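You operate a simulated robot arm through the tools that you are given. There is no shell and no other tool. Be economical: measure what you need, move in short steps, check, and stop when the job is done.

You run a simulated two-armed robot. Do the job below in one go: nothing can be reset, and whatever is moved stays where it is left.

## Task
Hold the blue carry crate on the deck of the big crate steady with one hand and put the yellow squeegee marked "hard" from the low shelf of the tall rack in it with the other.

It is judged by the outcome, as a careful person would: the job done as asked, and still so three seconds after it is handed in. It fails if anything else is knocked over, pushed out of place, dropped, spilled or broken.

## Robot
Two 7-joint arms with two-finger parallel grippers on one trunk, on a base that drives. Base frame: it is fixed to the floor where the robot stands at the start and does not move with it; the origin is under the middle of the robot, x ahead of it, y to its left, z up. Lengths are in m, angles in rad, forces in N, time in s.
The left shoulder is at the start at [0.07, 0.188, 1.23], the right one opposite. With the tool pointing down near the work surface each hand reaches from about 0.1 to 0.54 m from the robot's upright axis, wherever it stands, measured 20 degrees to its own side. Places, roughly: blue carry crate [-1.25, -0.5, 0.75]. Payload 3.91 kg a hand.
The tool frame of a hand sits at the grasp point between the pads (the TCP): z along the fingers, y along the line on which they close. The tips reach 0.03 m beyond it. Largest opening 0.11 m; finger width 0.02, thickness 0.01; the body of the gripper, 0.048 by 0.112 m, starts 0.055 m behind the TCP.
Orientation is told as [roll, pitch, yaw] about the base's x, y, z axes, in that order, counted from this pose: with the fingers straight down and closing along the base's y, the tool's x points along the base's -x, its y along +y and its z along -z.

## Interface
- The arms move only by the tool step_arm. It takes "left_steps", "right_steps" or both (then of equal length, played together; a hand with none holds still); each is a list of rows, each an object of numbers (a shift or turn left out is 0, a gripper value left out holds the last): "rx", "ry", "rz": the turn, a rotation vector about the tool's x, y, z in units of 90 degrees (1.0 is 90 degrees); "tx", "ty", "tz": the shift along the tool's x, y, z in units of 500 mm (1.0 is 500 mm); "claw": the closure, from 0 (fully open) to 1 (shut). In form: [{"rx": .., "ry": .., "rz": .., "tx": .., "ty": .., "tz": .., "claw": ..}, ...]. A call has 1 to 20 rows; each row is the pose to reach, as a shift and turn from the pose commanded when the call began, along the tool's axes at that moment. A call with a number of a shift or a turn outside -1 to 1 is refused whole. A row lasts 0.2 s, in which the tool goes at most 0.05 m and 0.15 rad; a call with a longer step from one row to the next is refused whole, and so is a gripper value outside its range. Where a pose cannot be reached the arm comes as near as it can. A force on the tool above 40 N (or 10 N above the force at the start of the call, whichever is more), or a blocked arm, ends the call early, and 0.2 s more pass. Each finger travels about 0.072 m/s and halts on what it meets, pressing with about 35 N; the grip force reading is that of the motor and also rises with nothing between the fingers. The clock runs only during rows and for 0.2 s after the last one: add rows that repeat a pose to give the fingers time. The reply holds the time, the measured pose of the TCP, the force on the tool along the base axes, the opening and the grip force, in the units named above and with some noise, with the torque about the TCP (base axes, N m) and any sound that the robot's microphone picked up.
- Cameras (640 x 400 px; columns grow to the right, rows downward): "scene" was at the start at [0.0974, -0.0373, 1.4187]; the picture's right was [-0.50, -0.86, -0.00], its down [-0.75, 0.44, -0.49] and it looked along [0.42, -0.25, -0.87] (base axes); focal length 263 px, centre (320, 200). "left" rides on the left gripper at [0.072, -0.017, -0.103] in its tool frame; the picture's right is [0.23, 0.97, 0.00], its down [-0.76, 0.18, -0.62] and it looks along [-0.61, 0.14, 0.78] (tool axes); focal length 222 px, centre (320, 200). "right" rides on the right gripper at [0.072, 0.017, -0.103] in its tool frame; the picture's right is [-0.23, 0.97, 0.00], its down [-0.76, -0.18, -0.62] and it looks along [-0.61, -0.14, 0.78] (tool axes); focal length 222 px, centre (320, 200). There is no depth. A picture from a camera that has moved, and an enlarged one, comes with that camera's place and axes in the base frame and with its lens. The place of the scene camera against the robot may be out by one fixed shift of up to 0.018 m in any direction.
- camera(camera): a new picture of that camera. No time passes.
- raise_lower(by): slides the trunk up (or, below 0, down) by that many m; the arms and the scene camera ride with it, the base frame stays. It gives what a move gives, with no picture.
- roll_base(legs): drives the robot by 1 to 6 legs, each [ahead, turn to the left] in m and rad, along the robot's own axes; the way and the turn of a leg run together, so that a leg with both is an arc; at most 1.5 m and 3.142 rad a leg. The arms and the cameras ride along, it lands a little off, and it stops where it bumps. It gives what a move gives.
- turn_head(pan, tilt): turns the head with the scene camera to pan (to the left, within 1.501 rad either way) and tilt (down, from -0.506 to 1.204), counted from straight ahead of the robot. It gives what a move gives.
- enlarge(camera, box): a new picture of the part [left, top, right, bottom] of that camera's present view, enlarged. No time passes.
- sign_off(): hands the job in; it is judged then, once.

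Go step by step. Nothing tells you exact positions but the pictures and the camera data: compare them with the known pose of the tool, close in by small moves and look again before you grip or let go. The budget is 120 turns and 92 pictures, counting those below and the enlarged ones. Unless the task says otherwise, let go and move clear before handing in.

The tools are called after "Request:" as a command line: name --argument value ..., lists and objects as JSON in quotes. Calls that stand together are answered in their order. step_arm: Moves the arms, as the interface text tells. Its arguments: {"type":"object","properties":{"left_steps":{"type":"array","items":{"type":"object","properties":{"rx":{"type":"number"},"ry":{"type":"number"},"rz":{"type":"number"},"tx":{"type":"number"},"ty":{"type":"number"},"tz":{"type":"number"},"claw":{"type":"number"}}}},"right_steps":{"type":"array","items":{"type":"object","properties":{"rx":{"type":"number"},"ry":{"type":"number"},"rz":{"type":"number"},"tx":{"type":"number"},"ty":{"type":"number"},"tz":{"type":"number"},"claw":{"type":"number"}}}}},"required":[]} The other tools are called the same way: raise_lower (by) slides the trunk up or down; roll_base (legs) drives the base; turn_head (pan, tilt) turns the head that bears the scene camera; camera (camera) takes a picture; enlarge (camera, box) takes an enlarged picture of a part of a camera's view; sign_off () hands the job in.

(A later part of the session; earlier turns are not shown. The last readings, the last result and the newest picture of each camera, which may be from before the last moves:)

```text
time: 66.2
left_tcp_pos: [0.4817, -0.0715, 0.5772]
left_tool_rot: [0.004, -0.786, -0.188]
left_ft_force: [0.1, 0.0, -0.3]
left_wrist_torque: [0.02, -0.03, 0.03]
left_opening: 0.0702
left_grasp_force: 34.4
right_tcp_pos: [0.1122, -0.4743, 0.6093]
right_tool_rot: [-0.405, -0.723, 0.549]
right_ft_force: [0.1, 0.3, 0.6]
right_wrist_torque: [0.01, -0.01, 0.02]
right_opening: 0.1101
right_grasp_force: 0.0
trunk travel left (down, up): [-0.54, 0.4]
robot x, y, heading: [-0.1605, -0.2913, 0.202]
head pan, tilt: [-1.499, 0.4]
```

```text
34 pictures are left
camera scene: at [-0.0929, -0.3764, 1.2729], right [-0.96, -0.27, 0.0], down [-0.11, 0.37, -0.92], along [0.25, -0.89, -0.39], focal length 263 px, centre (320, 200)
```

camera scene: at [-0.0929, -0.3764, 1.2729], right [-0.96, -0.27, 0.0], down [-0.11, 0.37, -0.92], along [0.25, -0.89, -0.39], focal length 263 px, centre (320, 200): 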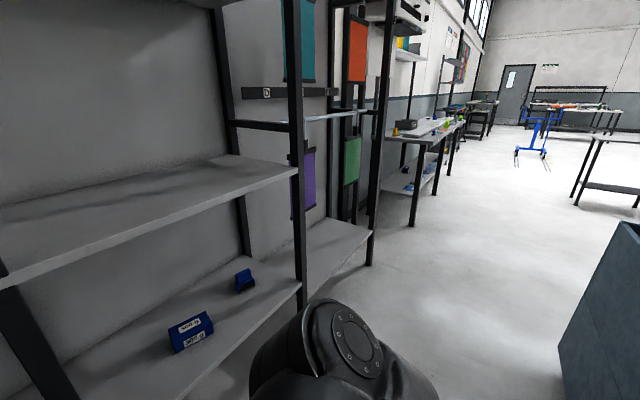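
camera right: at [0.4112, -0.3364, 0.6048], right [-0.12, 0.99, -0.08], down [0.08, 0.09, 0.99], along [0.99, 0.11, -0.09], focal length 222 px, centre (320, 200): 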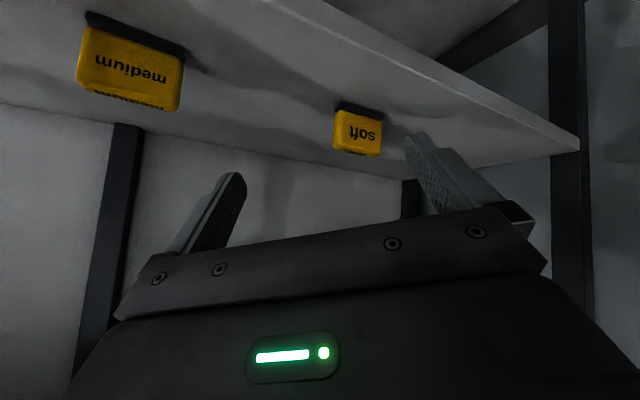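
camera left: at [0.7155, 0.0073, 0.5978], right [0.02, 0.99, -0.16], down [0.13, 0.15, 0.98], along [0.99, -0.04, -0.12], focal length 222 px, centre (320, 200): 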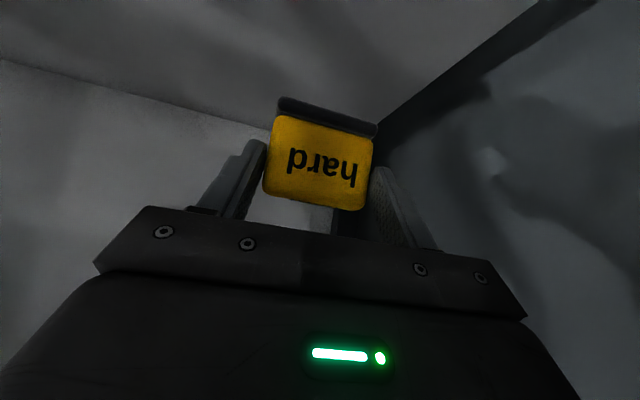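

The big crate (deck about z 0.75) is behind-right. First I'll bring the trunk up and draw the left hand in to a tool-down carrying pose.

Request:
raise_lower --by 0.2

Request:
step_arm --left_steps '[{"rx": -0.014, "ry": 0.07, "rz": -0.034, "tx": 0.051, "ty": -0.011, "tz": -0.051}, {"rx": -0.028, "ry": 0.141, "rz": -0.067, "tx": 0.103, "ty": -0.022, "tz": -0.103}, {"rx": -0.042, "ry": 0.212, "rz": -0.101, "tx": 0.154, "ty": -0.033, "tz": -0.154}, {"rx": -0.056, "ry": 0.282, "rz": -0.134, "tx": 0.206, "ty": -0.045, "tz": -0.206}, {"rx": -0.07, "ry": 0.353, "rz": -0.168, "tx": 0.257, "ty": -0.056, "tz": -0.257}, {"rx": -0.084, "ry": 0.423, "rz": -0.202, "tx": 0.309, "ty": -0.067, "tz": -0.309}, {"rx": -0.0975, "ry": 0.494, "rz": -0.2353, "tx": 0.36, "ty": -0.078, "tz": -0.36}]'

```text
time: 68.4
left_tcp_pos: [0.4807, -0.0723, 0.7756]
left_tool_rot: [0.006, -0.787, -0.188]
left_ft_force: [0.7, -0.4, -1.6]
left_wrist_torque: [0.01, -0.01, 0.02]
left_opening: 0.0705
left_grasp_force: 35.5
right_tcp_pos: [0.1126, -0.474, 0.8099]
right_tool_rot: [-0.407, -0.723, 0.548]
right_ft_force: [-0.2, 0.3, 0.1]
right_wrist_torque: [0.0, 0.0, 0.01]
right_opening: 0.1101
right_grasp_force: 0.1
trunk travel left (down, up): [-0.74, 0.2]
robot x, y, heading: [-0.158, -0.2946, 0.199]
head pan, tilt: [-1.499, 0.4]
```

```text
time: 70.0
left_tcp_pos: [0.2126, -0.063, 0.7671]
left_tool_rot: [0.003, 0.001, 0.207]
left_ft_force: [-0.5, -0.4, -0.2]
left_wrist_torque: [0.01, 0.01, 0.02]
left_opening: 0.07
left_grasp_force: 35.0
left hand out of reach, approached as far as the arm can: row 7
right_tcp_pos: [0.1105, -0.4751, 0.8092]
right_tool_rot: [-0.408, -0.724, 0.548]
right_ft_force: [-0.7, 0.2, 0.6]
right_wrist_torque: [-0.01, 0.0, -0.02]
right_opening: 0.1099
right_grasp_force: 0.0
trunk travel left (down, up): [-0.74, 0.2]
robot x, y, heading: [-0.16, -0.2924, 0.205]
head pan, tilt: [-1.499, 0.4]
```

Now turning right in place toward the big crate; I'll look after the turn.

Request:
roll_base --legs '[[0, -1.6], [0, -1.5]]'

Request:
turn_head --pan 0 --tilt 0.55

Request:
camera --camera "scene"

```text
time: 77.9
left_tcp_pos: [-0.5144, -0.5437, 0.7685]
left_tool_rot: [0.003, 0.001, -2.879]
left_ft_force: [0.3, -0.7, -0.5]
left_wrist_torque: [0.0, 0.0, -0.01]
left_opening: 0.0694
left_grasp_force: 34.9
right_tcp_pos: [-0.4372, -0.1276, 0.8093]
right_tool_rot: [-0.407, -0.721, -2.538]
right_ft_force: [-0.5, 1.4, 0.1]
right_wrist_torque: [0.03, 0.0, 0.03]
right_opening: 0.1101
right_grasp_force: 0.0
trunk travel left (down, up): [-0.74, 0.2]
robot x, y, heading: [-0.157, -0.2951, -2.882]
head pan, tilt: [-1.499, 0.4]
```

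```text
time: 79.5
left_tcp_pos: [-0.5151, -0.544, 0.768]
left_tool_rot: [0.003, -0.001, -2.879]
left_ft_force: [0.4, 1.0, -0.6]
left_wrist_torque: [0.0, 0.04, -0.03]
left_opening: 0.0696
left_grasp_force: 35.6
right_tcp_pos: [-0.4349, -0.1277, 0.8099]
right_tool_rot: [-0.407, -0.723, -2.538]
right_ft_force: [0.6, 0.4, -1.1]
right_wrist_torque: [0.0, -0.01, 0.01]
right_opening: 0.1098
right_grasp_force: 0.1
trunk travel left (down, up): [-0.74, 0.2]
robot x, y, heading: [-0.1594, -0.2918, -2.884]
head pan, tilt: [0.0, 0.55]
```

```text
33 pictures are left
camera scene: at [-0.3025, -0.3334, 1.4592], right [-0.26, 0.97, 0.0], down [0.51, 0.13, -0.85], along [-0.82, -0.22, -0.52], focal length 263 px, centre (320, 200)
```

scene: 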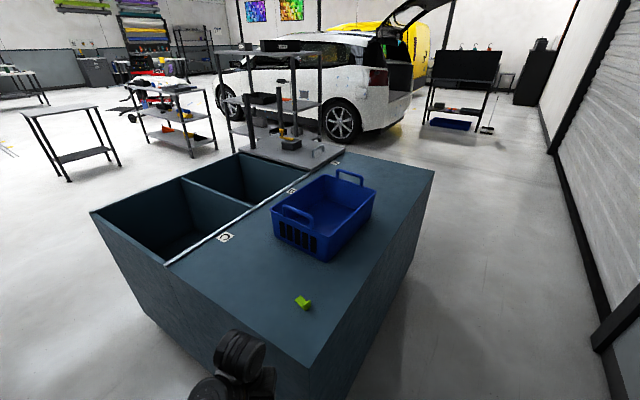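

The blue tote sits about (-1.23,-0.55) on a deck at z about 0.75, with its long side near the big crate's right edge. That side is the best place to work from. I'll raise the trunk to clear things, drive around to that side in legs, and keep off the deck corner.

Request:
raise_lower --by 0.18

Request:
roll_base --legs '[[0, -0.966], [0.45, 0], [0, 0.4]]'

Request:
turn_head --pan 0.6 --tilt 0.7

Request:
camera --camera "scene"

```text
time: 81.5
left_tcp_pos: [-0.5139, -0.5424, 0.9486]
left_tool_rot: [0.003, -0.003, -2.877]
left_ft_force: [-0.8, 0.1, -1.2]
left_wrist_torque: [0.03, 0.02, -0.01]
left_opening: 0.0694
left_grasp_force: 34.8
right_tcp_pos: [-0.437, -0.1279, 0.9898]
right_tool_rot: [-0.407, -0.723, -2.536]
right_ft_force: [0.2, 0.6, 0.1]
right_wrist_torque: [0.04, -0.04, -0.01]
right_opening: 0.1101
right_grasp_force: 0.2
trunk travel left (down, up): [-0.92, 0.02]
robot x, y, heading: [-0.1536, -0.2944, -2.877]
head pan, tilt: [0.0, 0.55]
```

```text
time: 87.9
left_tcp_pos: [-0.943, -0.0328, 0.948]
left_tool_rot: [0.005, -0.002, 2.861]
left_ft_force: [0.6, 0.0, -1.1]
left_wrist_torque: [0.02, -0.03, 0.01]
left_opening: 0.0692
left_grasp_force: 34.8
right_tcp_pos: [-0.6617, 0.2843, 0.9889]
right_tool_rot: [-0.407, -0.722, -3.084]
right_ft_force: [-0.3, 0.5, 0.1]
right_wrist_torque: [0.02, 0.02, 0.04]
right_opening: 0.1102
right_grasp_force: 0.1
trunk travel left (down, up): [-0.92, 0.02]
robot x, y, heading: [-0.5052, -0.002, 2.86]
head pan, tilt: [0.0, 0.55]
```

```text
time: 88.9
left_tcp_pos: [-0.9429, -0.0341, 0.9483]
left_tool_rot: [0.005, -0.001, 2.861]
left_ft_force: [-0.3, -0.4, 0.1]
left_wrist_torque: [0.01, 0.0, -0.02]
left_opening: 0.069
left_grasp_force: 35.0
right_tcp_pos: [-0.6619, 0.2818, 0.9894]
right_tool_rot: [-0.407, -0.721, -3.082]
right_ft_force: [-0.2, 0.8, -0.7]
right_wrist_torque: [0.0, -0.03, 0.0]
right_opening: 0.1101
right_grasp_force: 0.1
trunk travel left (down, up): [-0.92, 0.02]
robot x, y, heading: [-0.506, -0.0063, 2.858]
head pan, tilt: [0.6, 0.7]
```

```text
32 pictures are left
camera scene: at [-0.6465, -0.0207, 1.6261], right [-0.31, 0.95, 0.0], down [0.61, 0.2, -0.77], along [-0.73, -0.24, -0.64], focal length 263 px, centre (320, 200)
```

scene: 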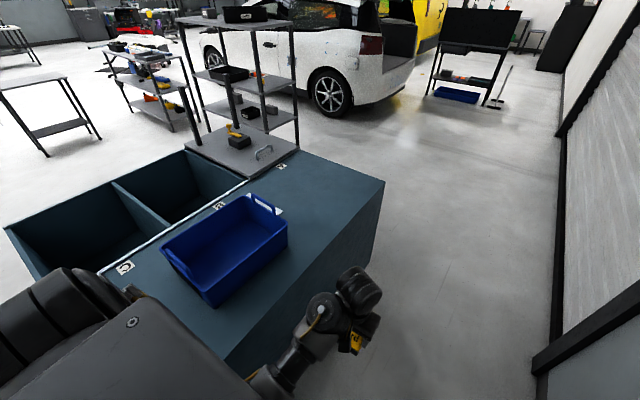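

The squeegee is still held. The tote centre is around (-1.2,-0.565), so I'll drive alongside the big crate and turn to face it.

Request:
roll_base --legs '[[0.49, -0.02], [0, 1.56]]'

Request:
turn_head --pan 0 --tilt 0.9

Request:
camera --camera "scene"

```text
time: 95.5
left_tcp_pos: [-0.932, -0.3052, 0.948]
left_tool_rot: [0.002, -0.002, -1.856]
left_ft_force: [0.4, 0.6, -0.3]
left_wrist_torque: [-0.02, 0.0, 0.01]
left_opening: 0.0688
left_grasp_force: 35.1
right_tcp_pos: [-1.246, -0.022, 0.9893]
right_tool_rot: [-0.406, -0.723, -1.513]
right_ft_force: [-0.2, 0.4, -0.1]
right_wrist_torque: [0.0, 0.0, 0.03]
right_opening: 0.1103
right_grasp_force: 0.0
trunk travel left (down, up): [-0.92, 0.02]
robot x, y, heading: [-0.9585, 0.1299, -1.856]
head pan, tilt: [0.6, 0.7]
```

```text
time: 96.5
left_tcp_pos: [-0.9317, -0.3049, 0.9479]
left_tool_rot: [0.002, -0.002, -1.856]
left_ft_force: [0.8, 0.4, -0.9]
left_wrist_torque: [-0.02, 0.0, 0.0]
left_opening: 0.069
left_grasp_force: 35.3
right_tcp_pos: [-1.2467, -0.022, 0.9899]
right_tool_rot: [-0.404, -0.722, -1.514]
right_ft_force: [0.0, 0.0, 0.6]
right_wrist_torque: [0.01, 0.0, 0.0]
right_opening: 0.11
right_grasp_force: 0.1
trunk travel left (down, up): [-0.92, 0.02]
robot x, y, heading: [-0.9613, 0.1316, -1.854]
head pan, tilt: [0.0, 0.901]
```

```text
31 pictures are left
camera scene: at [-1.0046, 0.0059, 1.6099], right [-0.96, 0.28, 0.0], down [0.22, 0.75, -0.62], along [-0.18, -0.6, -0.78], focal length 263 px, centre (320, 200)
```

scene: 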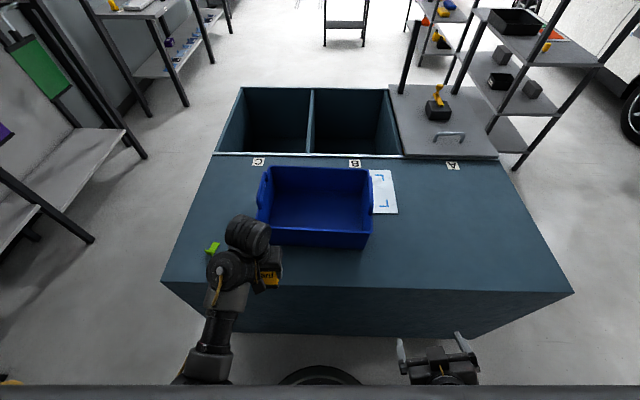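

Clear view: the tote is centred ahead with handles at its left and right ends. I'll roll 9 cm closer. Then the right hand will pinch the right-end handle, fingers pitched forward, and the left will lower the squeegee in.

Request:
roll_base --legs '[[0.09, 0]]'

Request:
enlarge --camera "scene" --box '[200, 180, 440, 400]'

Request:
camera --camera "right"

```text
time: 97.6
left_tcp_pos: [-0.9554, -0.3873, 0.9487]
left_tool_rot: [0.003, -0.002, -1.852]
left_ft_force: [0.3, 0.2, -1.0]
left_wrist_torque: [0.0, -0.03, 0.01]
left_opening: 0.0689
left_grasp_force: 35.1
right_tcp_pos: [-1.2708, -0.1064, 0.9898]
right_tool_rot: [-0.406, -0.72, -1.509]
right_ft_force: [0.7, -0.7, 0.2]
right_wrist_torque: [-0.03, 0.0, -0.04]
right_opening: 0.1099
right_grasp_force: 0.0
trunk travel left (down, up): [-0.92, 0.02]
robot x, y, heading: [-0.9885, 0.0457, -1.852]
head pan, tilt: [0.0, 0.901]
```

```text
1.82 times, centred on (320, 290) of scene
camera zoom: at [-1.0288, -0.0769, 1.61], right [-0.96, 0.28, 0.0], down [0.22, 0.75, -0.62], along [-0.17, -0.6, -0.78], focal length 478 px, centre (320, 36)
```

zoom: 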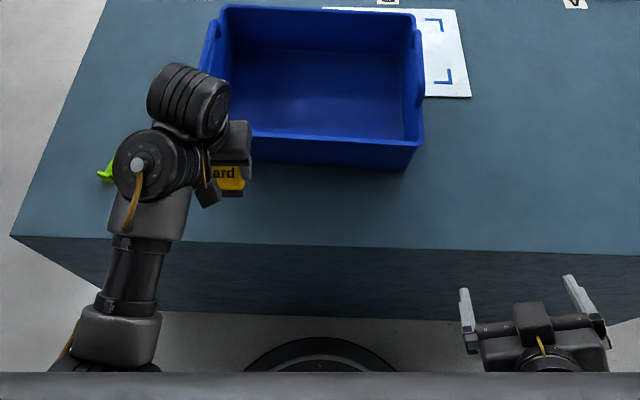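

```text
29 pictures are left
camera right: at [-1.2211, 0.0102, 1.0083], right [0.92, -0.37, -0.14], down [0.09, -0.14, 0.99], along [-0.38, -0.92, -0.1], focal length 222 px, centre (320, 200)
```

right: 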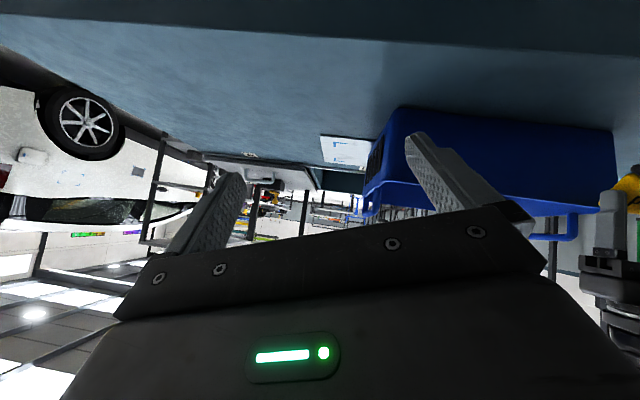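

Triangulating, the deck is at about z 0.80, tote rim about 0.905 and handle tops about 0.97. The right-end handle is near (-1.30,-0.48). I'll bring the right hand forward and straighten it, staying outside and above the tote.

Request:
step_arm --right_steps '[{"tx": -0.056, "ty": -0.016, "tz": 0.051}, {"rx": -0.01, "rz": 0.02, "tx": -0.113, "ty": -0.032, "tz": 0.102}, {"rx": -0.03, "rz": 0.06, "tx": -0.169, "ty": -0.048, "tz": 0.153}, {"rx": -0.05, "rz": 0.1, "tx": -0.225, "ty": -0.064, "tz": 0.204}, {"rx": -0.075, "rz": 0.14, "tx": -0.282, "ty": -0.08, "tz": 0.255}, {"rx": -0.0946, "ry": -0.005, "rz": 0.178, "tx": -0.338, "ty": -0.096, "tz": 0.306}]'

Request:
camera --camera "scene"

Request:
camera --camera "right"

```text
time: 99.0
left_tcp_pos: [-0.9562, -0.3894, 0.9476]
left_tool_rot: [0.003, -0.001, -1.852]
left_ft_force: [-0.7, -0.1, -0.9]
left_wrist_torque: [-0.01, 0.0, 0.0]
left_opening: 0.0688
left_grasp_force: 35.0
right_tcp_pos: [-1.361, -0.3223, 1.0115]
right_tool_rot: [0.006, -0.785, -1.891]
right_ft_force: [0.1, 0.0, -0.5]
right_wrist_torque: [0.06, -0.01, -0.04]
right_opening: 0.1102
right_grasp_force: 0.2
trunk travel left (down, up): [-0.92, 0.02]
robot x, y, heading: [-0.984, 0.0459, -1.85]
head pan, tilt: [0.0, 0.901]
```

```text
28 pictures are left
camera scene: at [-1.0314, -0.0807, 1.6097], right [-0.96, 0.28, 0.0], down [0.22, 0.75, -0.62], along [-0.17, -0.6, -0.78], focal length 263 px, centre (320, 200)
```

scene: 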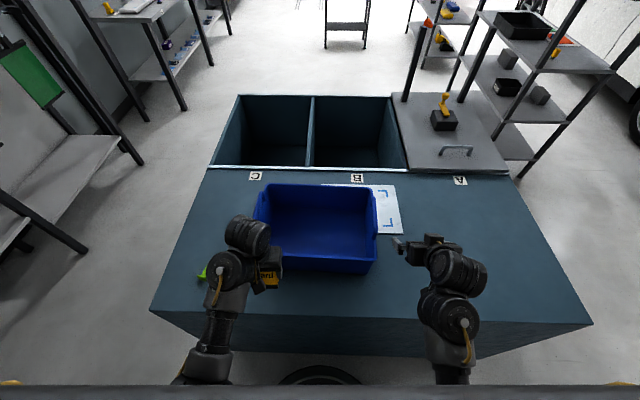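

```text
27 pictures are left
camera right: at [-1.3075, -0.2082, 1.0336], right [0.88, -0.45, 0.16], down [-0.2, -0.04, 0.98], along [-0.44, -0.89, -0.13], focal length 222 px, centre (320, 200)
```

right: 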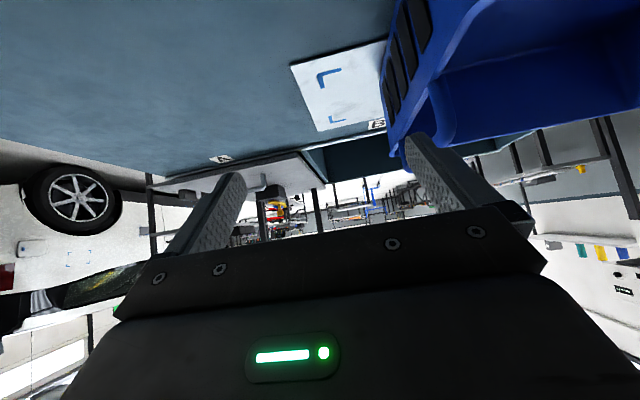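

Request:
enlarge --camera "right" --box '[360, 0, 560, 180]'

Request:
enlarge --camera "scene" --box '[330, 170, 480, 290]'

```text
2.22 times, centred on (460, 90) of right
camera zoom: at [-1.3075, -0.2082, 1.0336], right [0.88, -0.45, 0.16], down [-0.2, -0.04, 0.98], along [-0.44, -0.89, -0.13], focal length 494 px, centre (9, 444)
```

zoom: 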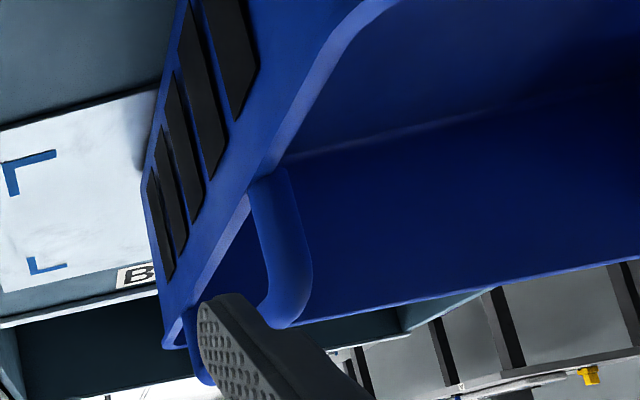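

```text
3.33 times, centred on (405, 230) of scene
camera zoom: at [-1.0314, -0.0807, 1.6097], right [-0.96, 0.28, 0.0], down [0.22, 0.75, -0.62], along [-0.17, -0.6, -0.78], focal length 877 px, centre (37, 100)
```

zoom: 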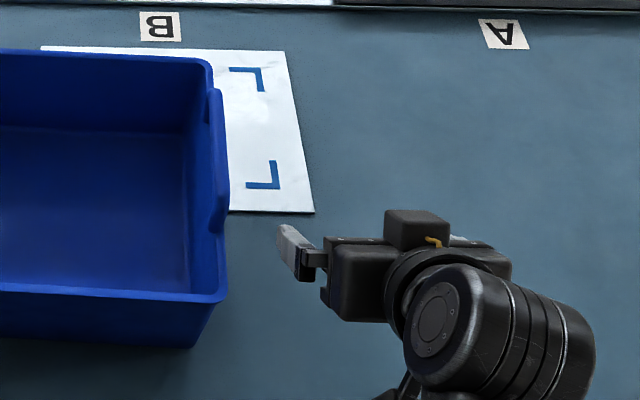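

The handle bar runs from about (-1.289,-0.407) to (-1.338,-0.543) at z about 0.965. I'll shift the right hand left so its fingers straddle the bar, then move part-way in.

Request:
step_arm --right_steps '[{"ty": 0.063}, {"ty": 0.126}, {"ty": 0.189}, {"ty": 0.189, "tx": -0.025, "tz": 0.08}]'

Request:
camera --camera "right"

Request:
enlarge --camera "scene" --box '[330, 170, 480, 290]'

```text
time: 99.9
left_tcp_pos: [-0.9554, -0.3887, 0.9494]
left_tool_rot: [0.002, -0.002, -1.852]
left_ft_force: [1.1, -0.7, -0.5]
left_wrist_torque: [-0.06, -0.01, -0.02]
left_opening: 0.069
left_grasp_force: 35.6
right_tcp_pos: [-1.334, -0.3351, 1.0012]
right_tool_rot: [-0.235, -0.782, -1.707]
right_ft_force: [-0.6, 0.0, 0.2]
right_wrist_torque: [-0.01, 0.0, -0.01]
right_opening: 0.11
right_grasp_force: 0.1
trunk travel left (down, up): [-0.92, 0.02]
robot x, y, heading: [-0.9843, 0.0488, -1.855]
head pan, tilt: [0.0, 0.901]
stopped in row 4 (right hand): the arm was blocked; the commanded pose is now the measured one
```

```text
24 pictures are left
camera right: at [-1.2774, -0.2219, 1.0177], right [0.9, -0.44, 0.0], down [-0.04, -0.08, 1.0], along [-0.44, -0.89, -0.09], focal length 222 px, centre (320, 200)
```

right: 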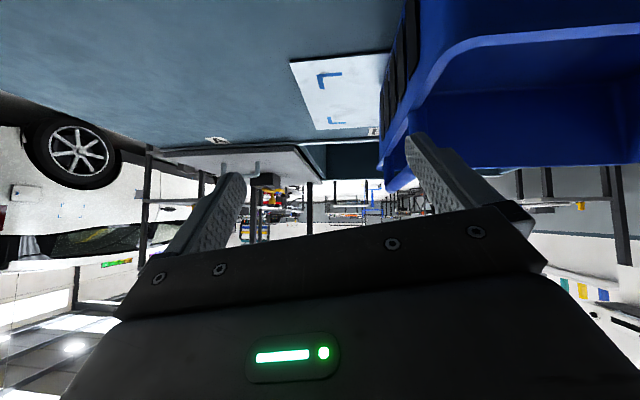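

```text
3.33 times, centred on (405, 230) of scene
camera zoom: at [-1.0288, -0.0785, 1.6099], right [-0.96, 0.28, 0.0], down [0.22, 0.75, -0.62], along [-0.17, -0.6, -0.78], focal length 877 px, centre (37, 100)
```

zoom: 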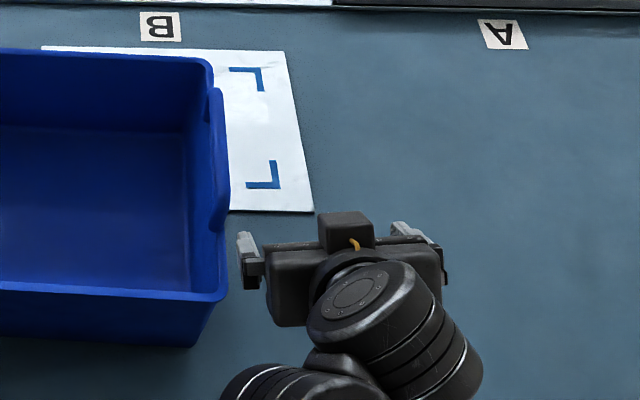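

The right arm can't come further inward in this posture, so I'll shift the base about 10 cm to its left instead: back off, a small S-move, then forward again. First I'll straighten the right wrist.

Request:
step_arm --right_steps '[{"rx": -0.02, "rz": 0.03, "ty": -0.03}, {"rx": -0.04, "rz": 0.06, "ty": -0.06}, {"rx": -0.063, "rz": 0.087, "ty": -0.07}]'

Request:
roll_base --legs '[[-0.12, 0], [0, -0.5], [-0.22, 0], [0, 0.48]]'

Request:
camera --camera "scene"

```text
time: 100.7
left_tcp_pos: [-0.9553, -0.3898, 0.9484]
left_tool_rot: [0.0, -0.002, -1.854]
left_ft_force: [-0.1, 0.1, -1.3]
left_wrist_torque: [0.0, 0.01, 0.01]
left_opening: 0.0692
left_grasp_force: 35.2
right_tcp_pos: [-1.3665, -0.3263, 1.0041]
right_tool_rot: [0.008, -0.799, -1.905]
right_ft_force: [-0.6, 0.4, 0.1]
right_wrist_torque: [0.0, 0.01, 0.03]
right_opening: 0.1102
right_grasp_force: 0.1
trunk travel left (down, up): [-0.92, 0.02]
robot x, y, heading: [-0.9852, 0.0441, -1.856]
head pan, tilt: [0.0, 0.901]
```

```text
time: 106.1
left_tcp_pos: [-0.7772, -0.1186, 0.9488]
left_tool_rot: [0.004, -0.003, -1.884]
left_ft_force: [-0.2, -0.1, -0.4]
left_wrist_torque: [-0.02, -0.01, 0.0]
left_opening: 0.069
left_grasp_force: 34.4
right_tcp_pos: [-1.1843, -0.0416, 1.0057]
right_tool_rot: [0.01, -0.798, -1.938]
right_ft_force: [-0.2, -0.1, -0.7]
right_wrist_torque: [0.02, 0.01, -0.01]
right_opening: 0.1104
right_grasp_force: 0.1
trunk travel left (down, up): [-0.92, 0.02]
robot x, y, heading: [-0.7926, 0.3195, -1.886]
head pan, tilt: [0.0, 0.901]
```

```text
22 pictures are left
camera scene: at [-0.8405, 0.1944, 1.6099], right [-0.95, 0.31, 0.0], down [0.24, 0.74, -0.62], along [-0.19, -0.59, -0.78], focal length 263 px, centre (320, 200)
```

scene: 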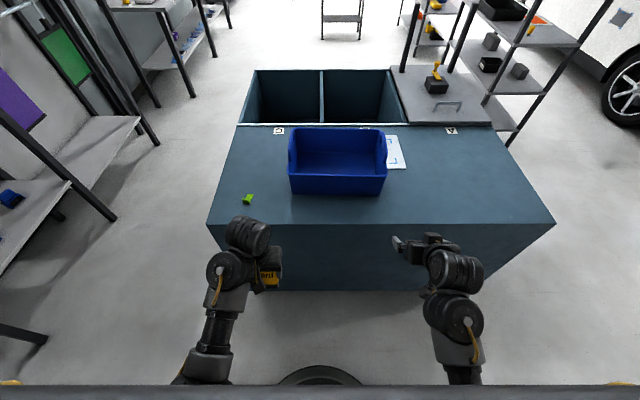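

The handle now lines up with the right hand (lateral -0.25). I'll drive straight in by 0.325 m.

Request:
roll_base --legs '[[0.325, 0]]'

Request:
enlarge --camera "scene" --box '[230, 170, 480, 320]'

Request:
camera --camera "right"

```text
time: 108.3
left_tcp_pos: [-0.8865, -0.4349, 0.9477]
left_tool_rot: [0.004, -0.002, -1.896]
left_ft_force: [0.4, 0.5, -0.2]
left_wrist_torque: [0.01, -0.01, -0.05]
left_opening: 0.069
left_grasp_force: 34.4
right_tcp_pos: [-1.2941, -0.3543, 1.0059]
right_tool_rot: [0.011, -0.798, -1.945]
right_ft_force: [-0.5, -0.1, -0.4]
right_wrist_torque: [0.01, 0.01, 0.02]
right_opening: 0.1099
right_grasp_force: 0.0
trunk travel left (down, up): [-0.92, 0.02]
robot x, y, heading: [-0.8987, 0.0003, -1.903]
head pan, tilt: [0.0, 0.901]
```

```text
2.56 times, centred on (355, 245) of scene
camera zoom: at [-0.947, -0.1213, 1.61], right [-0.95, 0.32, 0.0], down [0.25, 0.74, -0.62], along [-0.2, -0.59, -0.78], focal length 674 px, centre (230, 85)
```

zoom: 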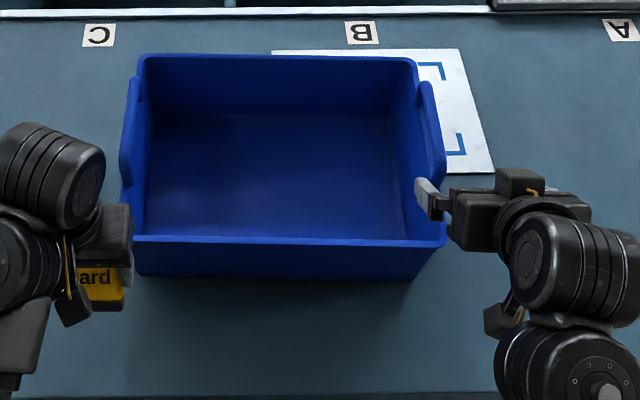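

```text
20 pictures are left
camera right: at [-1.2328, -0.2438, 1.0256], right [0.85, -0.5, 0.17], down [-0.2, -0.01, 0.98], along [-0.49, -0.87, -0.11], focal length 222 px, centre (320, 200)
```

right: 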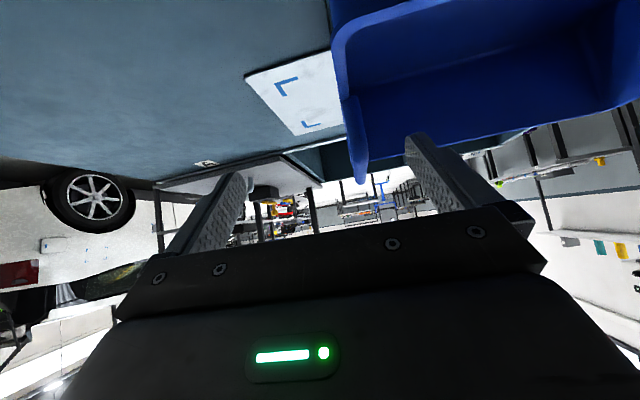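

The fingers already straddle the line of the handle bar. I'll advance about 10 cm forward and 4 cm down onto it.

Request:
step_arm --right_steps '[{"tx": -0.018, "ty": 0.006, "tz": 0.05}, {"tx": -0.036, "ty": 0.015, "tz": 0.1}, {"tx": -0.054, "ty": 0.022, "tz": 0.15}, {"tx": -0.072, "ty": 0.03, "tz": 0.197}]'

Request:
enlarge --camera "scene" --box '[330, 170, 480, 290]'

Request:
camera --camera "right"

```text
time: 109.3
left_tcp_pos: [-0.8881, -0.4362, 0.9485]
left_tool_rot: [0.003, 0.0, -1.895]
left_ft_force: [-0.3, -0.7, -0.4]
left_wrist_torque: [0.0, 0.03, 0.0]
left_opening: 0.0688
left_grasp_force: 35.3
right_tcp_pos: [-1.3132, -0.4513, 0.9632]
right_tool_rot: [0.009, -0.796, -1.945]
right_ft_force: [-0.6, -0.7, 0.9]
right_wrist_torque: [-0.02, 0.01, 0.01]
right_opening: 0.1101
right_grasp_force: 0.2
trunk travel left (down, up): [-0.92, 0.02]
robot x, y, heading: [-0.8973, -0.0023, -1.9]
head pan, tilt: [0.0, 0.901]
```

```text
3.33 times, centred on (405, 230) of scene
camera zoom: at [-0.9476, -0.1232, 1.6098], right [-0.95, 0.32, 0.0], down [0.25, 0.74, -0.62], along [-0.2, -0.59, -0.78], focal length 877 px, centre (37, 100)
```

zoom: 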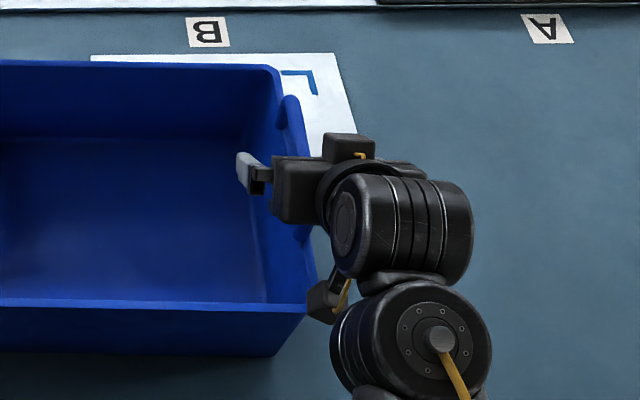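

```text
18 pictures are left
camera right: at [-1.2532, -0.3406, 0.9828], right [0.85, -0.5, 0.17], down [-0.2, -0.01, 0.98], along [-0.49, -0.87, -0.11], focal length 222 px, centre (320, 200)
```

right: 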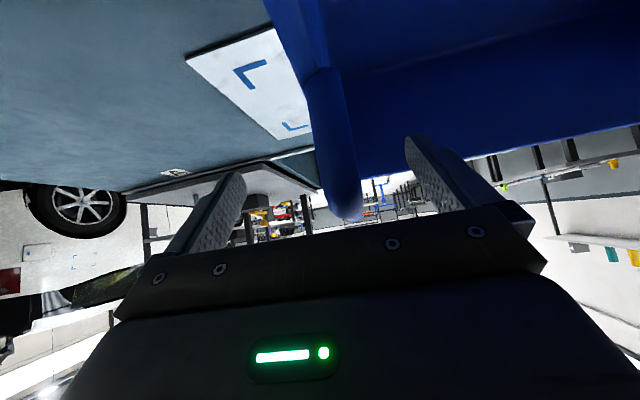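

The handle bar lies between the fingers, about 1 cm off centre. I'll centre on it and close nearly to its width first, so the tote isn't pushed.

Request:
step_arm --right_steps '[{"ty": 0.022}, {"ty": 0.022, "claw": 0.3}, {"ty": 0.022, "claw": 0.55}, {"ty": 0.022, "claw": 0.65}, {"ty": 0.022, "claw": 0.65}]'

Request:
camera --camera "right"

```text
time: 110.5
left_tcp_pos: [-0.8873, -0.4359, 0.9489]
left_tool_rot: [0.004, -0.002, -1.894]
left_ft_force: [0.5, 0.0, -1.8]
left_wrist_torque: [-0.02, 0.05, 0.04]
left_opening: 0.069
left_grasp_force: 35.1
right_tcp_pos: [-1.3043, -0.4533, 0.9626]
right_tool_rot: [0.008, -0.798, -1.945]
right_ft_force: [0.2, 0.9, -0.6]
right_wrist_torque: [0.0, -0.01, -0.04]
right_opening: 0.0385
right_grasp_force: 0.1
trunk travel left (down, up): [-0.92, 0.02]
robot x, y, heading: [-0.8997, 0.0015, -1.897]
head pan, tilt: [0.0, 0.901]
```

```text
17 pictures are left
camera right: at [-1.2435, -0.3433, 0.983], right [0.85, -0.5, 0.17], down [-0.2, -0.01, 0.98], along [-0.49, -0.87, -0.11], focal length 222 px, centre (320, 200)
```

right: 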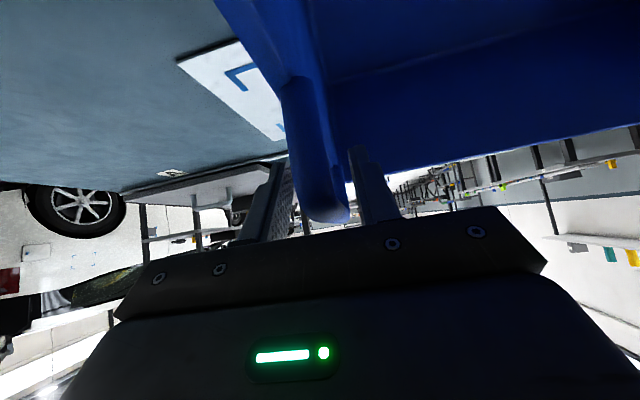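

Centred. Closing onto the handle.

Request:
step_arm --right_steps '[{"claw": 0.75}, {"claw": 0.85}, {"claw": 1.0}, {"claw": 1.0}]'

Request:
camera --camera "scene"

```text
time: 111.5
left_tcp_pos: [-0.8872, -0.4358, 0.9479]
left_tool_rot: [0.001, -0.001, -1.896]
left_ft_force: [0.6, 0.4, -0.6]
left_wrist_torque: [0.0, 0.01, -0.02]
left_opening: 0.0691
left_grasp_force: 34.9
right_tcp_pos: [-1.3032, -0.4545, 0.9631]
right_tool_rot: [0.009, -0.798, -1.945]
right_ft_force: [2.4, 0.5, -0.7]
right_wrist_torque: [0.1, 0.02, 0.35]
right_opening: 0.0135
right_grasp_force: 35.1
trunk travel left (down, up): [-0.92, 0.02]
robot x, y, heading: [-0.8949, 0.0002, -1.899]
head pan, tilt: [0.0, 0.901]
```

```text
16 pictures are left
camera scene: at [-0.9468, -0.1221, 1.6099], right [-0.95, 0.32, 0.0], down [0.25, 0.74, -0.62], along [-0.2, -0.59, -0.78], focal length 263 px, centre (320, 200)
```

scene: 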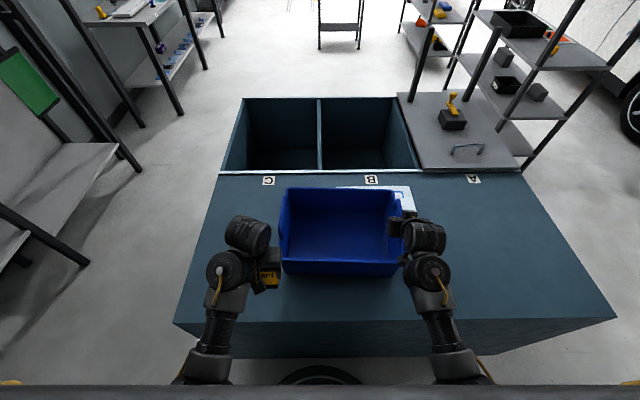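

The handle is held and the tote hasn't moved. Now for the left hand: back a touch, up, and right, so it comes in front of the middle of the tote.

Request:
step_arm --left_steps '[{"tx": 0.06, "tz": -0.04}, {"tx": 0.06, "tz": -0.12}, {"tx": 0.06, "tz": -0.12, "ty": -0.09}, {"tx": 0.06, "tz": -0.12, "ty": -0.18}, {"tx": 0.06, "tz": -0.12, "ty": -0.26}, {"tx": 0.06, "tz": -0.12, "ty": -0.34}]'

Request:
camera --camera "scene"

```text
time: 113.1
left_tcp_pos: [-1.0312, -0.3672, 0.9481]
left_tool_rot: [0.053, 0.016, -1.885]
left_ft_force: [0.7, 0.2, -0.9]
left_wrist_torque: [-0.01, -0.03, 0.01]
left_opening: 0.069
left_grasp_force: 35.1
left hand out of reach, approached as far as the arm can: row 1, 2, 3, 4, 5, 6
right_tcp_pos: [-1.3044, -0.454, 0.9634]
right_tool_rot: [0.007, -0.798, -1.948]
right_ft_force: [-2.2, 1.6, 0.7]
right_wrist_torque: [0.21, -0.26, 0.17]
right_opening: 0.0139
right_grasp_force: 34.8
trunk travel left (down, up): [-0.92, 0.02]
robot x, y, heading: [-0.8989, 0.0034, -1.897]
head pan, tilt: [0.0, 0.901]
stopped in row 6 (left hand): the arm was blocked; the commanded pose is now the measured one
```

```text
15 pictures are left
camera scene: at [-0.9463, -0.1222, 1.6099], right [-0.95, 0.32, 0.0], down [0.25, 0.74, -0.62], along [-0.2, -0.59, -0.78], focal length 263 px, centre (320, 200)
```

scene: 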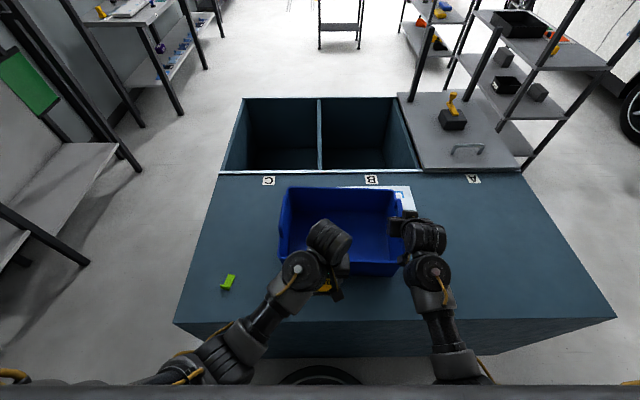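

With the tool straight down it can't go higher, but pitching the fingers forward lifts the squeegee. I'll pitch while rising and moving forward over the near rim.

Request:
step_arm --left_steps '[{"ry": -0.0625, "tx": -0.006, "tz": -0.004}, {"ry": -0.125, "tx": -0.02, "tz": -0.01}, {"ry": -0.1875, "tx": -0.05, "tz": -0.019}, {"ry": -0.25, "tx": -0.1, "tz": -0.032}, {"ry": -0.3125, "tx": -0.16, "tz": -0.048}, {"ry": -0.375, "tx": -0.22, "tz": -0.068}, {"ry": -0.4375, "tx": -0.27, "tz": -0.09}, {"ry": -0.5, "tx": -0.3, "tz": -0.115}]'

Request:
camera --camera "scene"

Request:
camera --camera "left"

```text
time: 114.9
left_tcp_pos: [-1.0833, -0.5095, 1.0026]
left_tool_rot: [0.064, -0.769, -1.934]
left_ft_force: [-0.4, 0.6, -0.9]
left_wrist_torque: [-0.02, 0.0, -0.01]
left_opening: 0.069
left_grasp_force: 35.4
right_tcp_pos: [-1.3007, -0.4555, 0.9631]
right_tool_rot: [0.007, -0.798, -1.941]
right_ft_force: [-2.8, -4.2, 1.4]
right_wrist_torque: [0.97, -0.34, -0.94]
right_opening: 0.0169
right_grasp_force: 33.8
trunk travel left (down, up): [-0.92, 0.02]
robot x, y, heading: [-0.8996, -0.0, -1.897]
head pan, tilt: [0.0, 0.901]
```

```text
14 pictures are left
camera scene: at [-0.946, -0.1225, 1.6101], right [-0.95, 0.32, 0.0], down [0.25, 0.74, -0.62], along [-0.2, -0.59, -0.78], focal length 263 px, centre (320, 200)
```

scene: 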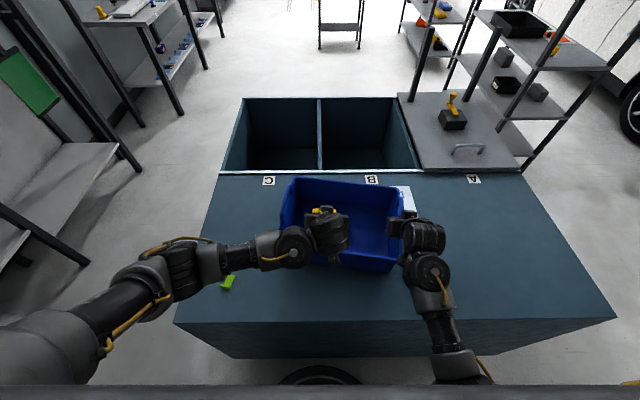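

```text
13 pictures are left
camera left: at [-1.0609, -0.386, 1.0258], right [0.98, -0.15, -0.11], down [0.09, -0.15, 0.98], along [-0.16, -0.98, -0.13], focal length 222 px, centre (320, 200)
```

left: 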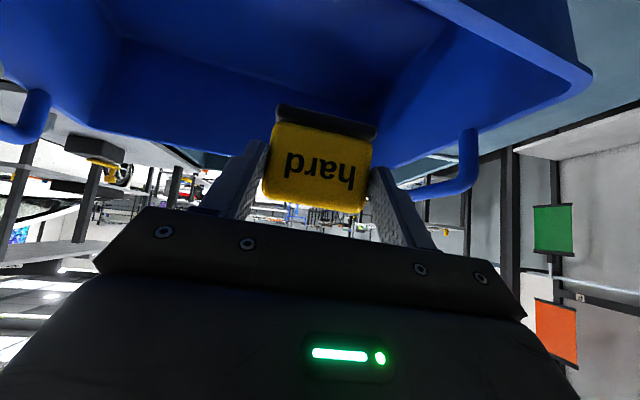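

The squeegee is over the tote interior, but the tote swivelled slightly about the held handle. I'll move a bit further in, then lower, easing the pitch so the hand clears the near rim.

Request:
step_arm --left_steps '[{"tx": -0.043, "tz": 0.042}, {"tx": -0.086, "tz": 0.083}, {"ry": 0.05, "tx": -0.038, "tz": 0.133}, {"ry": 0.1, "tx": 0.011, "tz": 0.183}]'

Request:
camera --camera "scene"

Request:
camera --camera "left"

```text
time: 115.9
left_tcp_pos: [-1.0988, -0.5654, 0.9343]
left_tool_rot: [0.063, -0.608, -1.923]
left_ft_force: [0.0, 0.6, -0.9]
left_wrist_torque: [-0.01, -0.01, -0.01]
left_opening: 0.0692
left_grasp_force: 35.2
right_tcp_pos: [-1.3041, -0.4541, 0.9633]
right_tool_rot: [0.009, -0.797, -1.948]
right_ft_force: [-1.1, 0.7, -3.2]
right_wrist_torque: [0.45, -0.13, 0.26]
right_opening: 0.0137
right_grasp_force: 35.7
trunk travel left (down, up): [-0.92, 0.02]
robot x, y, heading: [-0.8952, -0.0005, -1.895]
head pan, tilt: [0.0, 0.901]
```

```text
12 pictures are left
camera scene: at [-0.9484, -0.1224, 1.6098], right [-0.95, 0.32, 0.0], down [0.25, 0.74, -0.62], along [-0.2, -0.59, -0.78], focal length 263 px, centre (320, 200)
```

scene: 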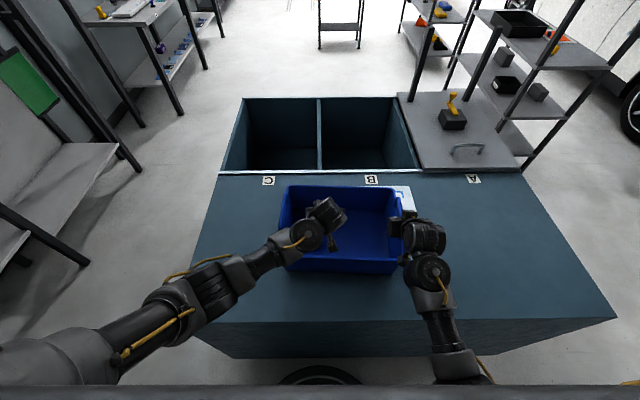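

```text
11 pictures are left
camera left: at [-1.081, -0.4451, 0.976], right [0.99, -0.13, -0.08], down [0.04, -0.29, 0.95], along [-0.15, -0.95, -0.29], focal length 222 px, centre (320, 200)
```

left: 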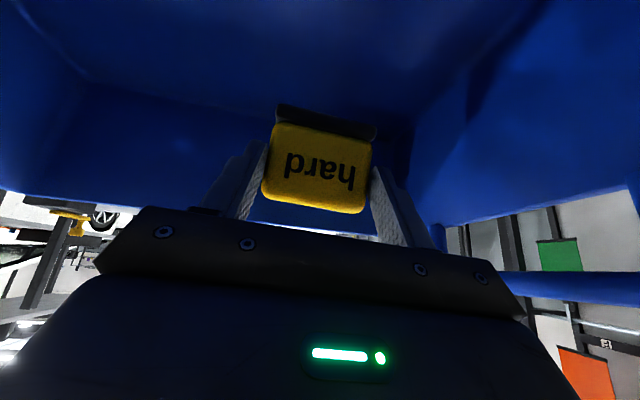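

The tote has swung back to its original place. Lowering the squeegee gently toward the tote floor.

Request:
step_arm --left_steps '[{"ry": 0.03, "tx": 0.02, "tz": 0.03}, {"ry": 0.06, "tx": 0.04, "tz": 0.06}, {"ry": 0.09, "tx": 0.06, "tz": 0.09}, {"ry": 0.1, "tx": 0.08, "tz": 0.118}]'

Request:
camera --camera "left"

```text
time: 116.9
left_tcp_pos: [-1.1, -0.569, 0.8707]
left_tool_rot: [0.047, -0.465, -1.909]
left_ft_force: [-3.7, -5.7, 35.2]
left_wrist_torque: [1.52, 0.52, 0.42]
left_opening: 0.0693
left_grasp_force: 35.3
right_tcp_pos: [-1.3028, -0.452, 0.9632]
right_tool_rot: [0.01, -0.796, -1.948]
right_ft_force: [3.2, 2.3, -10.4]
right_wrist_torque: [0.83, -0.29, -0.39]
right_opening: 0.014
right_grasp_force: 34.6
trunk travel left (down, up): [-0.92, 0.02]
robot x, y, heading: [-0.8966, 0.0014, -1.897]
head pan, tilt: [0.0, 0.901]
```

```text
10 pictures are left
camera left: at [-1.0831, -0.4568, 0.928], right [0.99, -0.11, -0.06], down [0.01, -0.42, 0.91], along [-0.13, -0.9, -0.42], focal length 222 px, centre (320, 200)
```

left: 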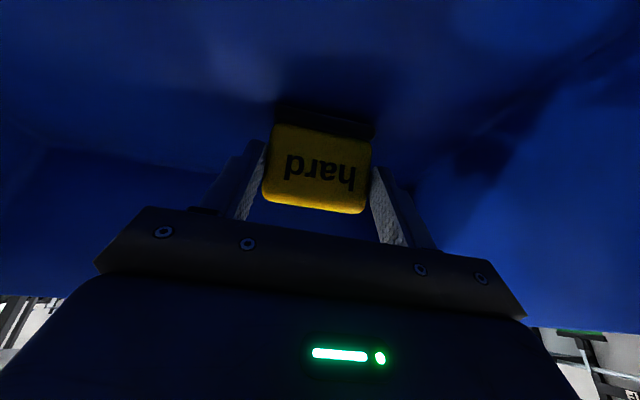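

It has reached the tote floor (35 N upward). I'll relieve slightly and open the left gripper.

Request:
step_arm --left_steps '[{"tx": -0.005, "tz": -0.01}, {"tx": -0.005, "tz": -0.01, "claw": 0.3}, {"tx": -0.005, "tz": -0.01, "claw": 0.1}, {"tx": -0.005, "tz": -0.01, "claw": 0.0}, {"tx": -0.005, "tz": -0.01, "claw": 0.0}]'

Request:
camera --camera "left"

```text
time: 118.1
left_tcp_pos: [-1.095, -0.5684, 0.8679]
left_tool_rot: [0.056, -0.452, -1.911]
left_ft_force: [-0.1, -0.4, 0.0]
left_wrist_torque: [0.0, -0.02, 0.02]
left_opening: 0.11
left_grasp_force: 0.1
right_tcp_pos: [-1.3042, -0.4541, 0.9628]
right_tool_rot: [0.009, -0.801, -1.947]
right_ft_force: [1.7, 2.1, -0.7]
right_wrist_torque: [0.24, -0.13, 0.45]
right_opening: 0.0138
right_grasp_force: 35.4
trunk travel left (down, up): [-0.92, 0.02]
robot x, y, heading: [-0.8996, -0.0011, -1.901]
head pan, tilt: [0.0, 0.901]
```

```text
9 pictures are left
camera left: at [-1.0803, -0.4564, 0.9276], right [0.99, -0.11, -0.05], down [0.0, -0.43, 0.9], along [-0.12, -0.89, -0.43], focal length 222 px, centre (320, 200)
```

left: 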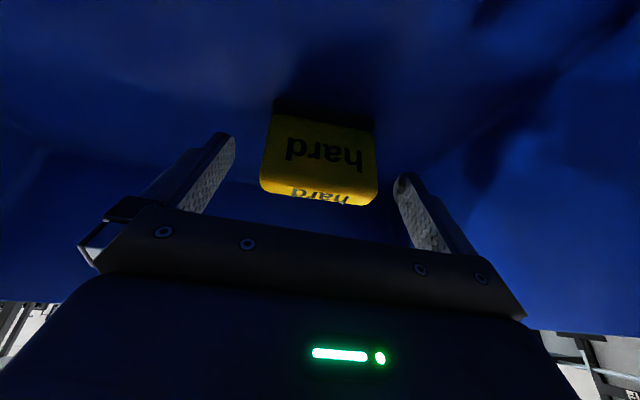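

The squeegee is standing in the tote, free of the fingers. Raising the left hand straight out.

Request:
step_arm --left_steps '[{"ry": -0.04, "tx": -0.023, "tz": -0.047}, {"ry": -0.08, "tx": -0.046, "tz": -0.094}, {"ry": -0.12, "tx": -0.069, "tz": -0.14}, {"ry": -0.16, "tx": -0.092, "tz": -0.187}, {"ry": -0.2, "tx": -0.114, "tz": -0.234}]'

Request:
camera --camera "left"

```text
time: 119.3
left_tcp_pos: [-1.1008, -0.5647, 0.9997]
left_tool_rot: [0.071, -0.767, -1.936]
left_ft_force: [0.6, 0.1, 0.4]
left_wrist_torque: [0.02, 0.02, 0.04]
left_opening: 0.1098
left_grasp_force: 0.1
right_tcp_pos: [-1.3036, -0.4534, 0.9631]
right_tool_rot: [0.009, -0.801, -1.946]
right_ft_force: [0.0, 2.8, 0.7]
right_wrist_torque: [0.24, -0.07, 0.46]
right_opening: 0.0139
right_grasp_force: 35.4
trunk travel left (down, up): [-0.92, 0.02]
robot x, y, heading: [-0.8965, 0.0004, -1.898]
head pan, tilt: [0.0, 0.901]
```

```text
8 pictures are left
camera left: at [-1.0786, -0.4411, 1.0217], right [0.98, -0.15, -0.11], down [0.09, -0.15, 0.99], along [-0.16, -0.98, -0.13], focal length 222 px, centre (320, 200)
```

left: 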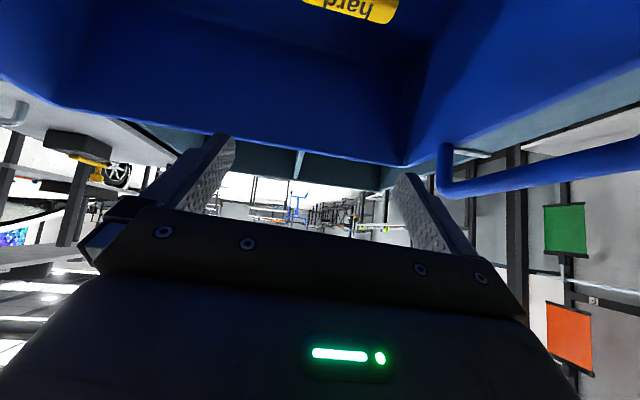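

Now I'll draw the left hand straight back over the near rim.

Request:
step_arm --left_steps '[{"tx": 0.058, "tz": -0.056}, {"tx": 0.115, "tz": -0.111}, {"tx": 0.173, "tz": -0.167}, {"tx": 0.23, "tz": -0.222}, {"tx": 0.26, "tz": -0.25}]'

Request:
camera --camera "scene"

```text
time: 120.5
left_tcp_pos: [-1.0456, -0.3931, 0.9989]
left_tool_rot: [0.072, -0.766, -1.938]
left_ft_force: [-0.2, -0.7, 0.4]
left_wrist_torque: [0.01, 0.0, 0.02]
left_opening: 0.1104
left_grasp_force: 0.0
right_tcp_pos: [-1.3044, -0.4543, 0.9623]
right_tool_rot: [0.009, -0.798, -1.947]
right_ft_force: [0.2, 1.5, 0.2]
right_wrist_torque: [0.13, -0.09, 0.33]
right_opening: 0.0136
right_grasp_force: 35.1
trunk travel left (down, up): [-0.92, 0.02]
robot x, y, heading: [-0.8933, 0.002, -1.896]
head pan, tilt: [0.0, 0.901]
```

```text
7 pictures are left
camera scene: at [-0.947, -0.1217, 1.6099], right [-0.95, 0.32, 0.0], down [0.25, 0.74, -0.62], along [-0.2, -0.59, -0.78], focal length 263 px, centre (320, 200)
```

scene: 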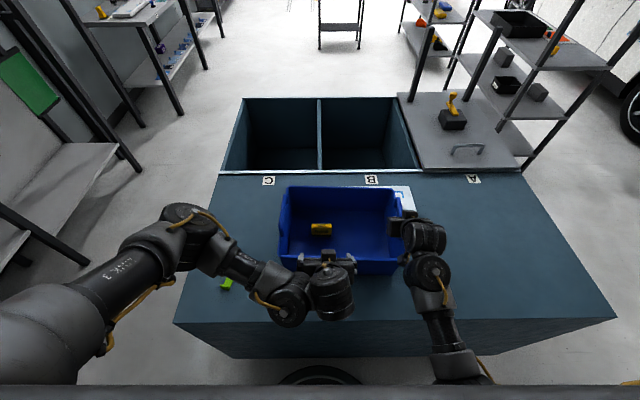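

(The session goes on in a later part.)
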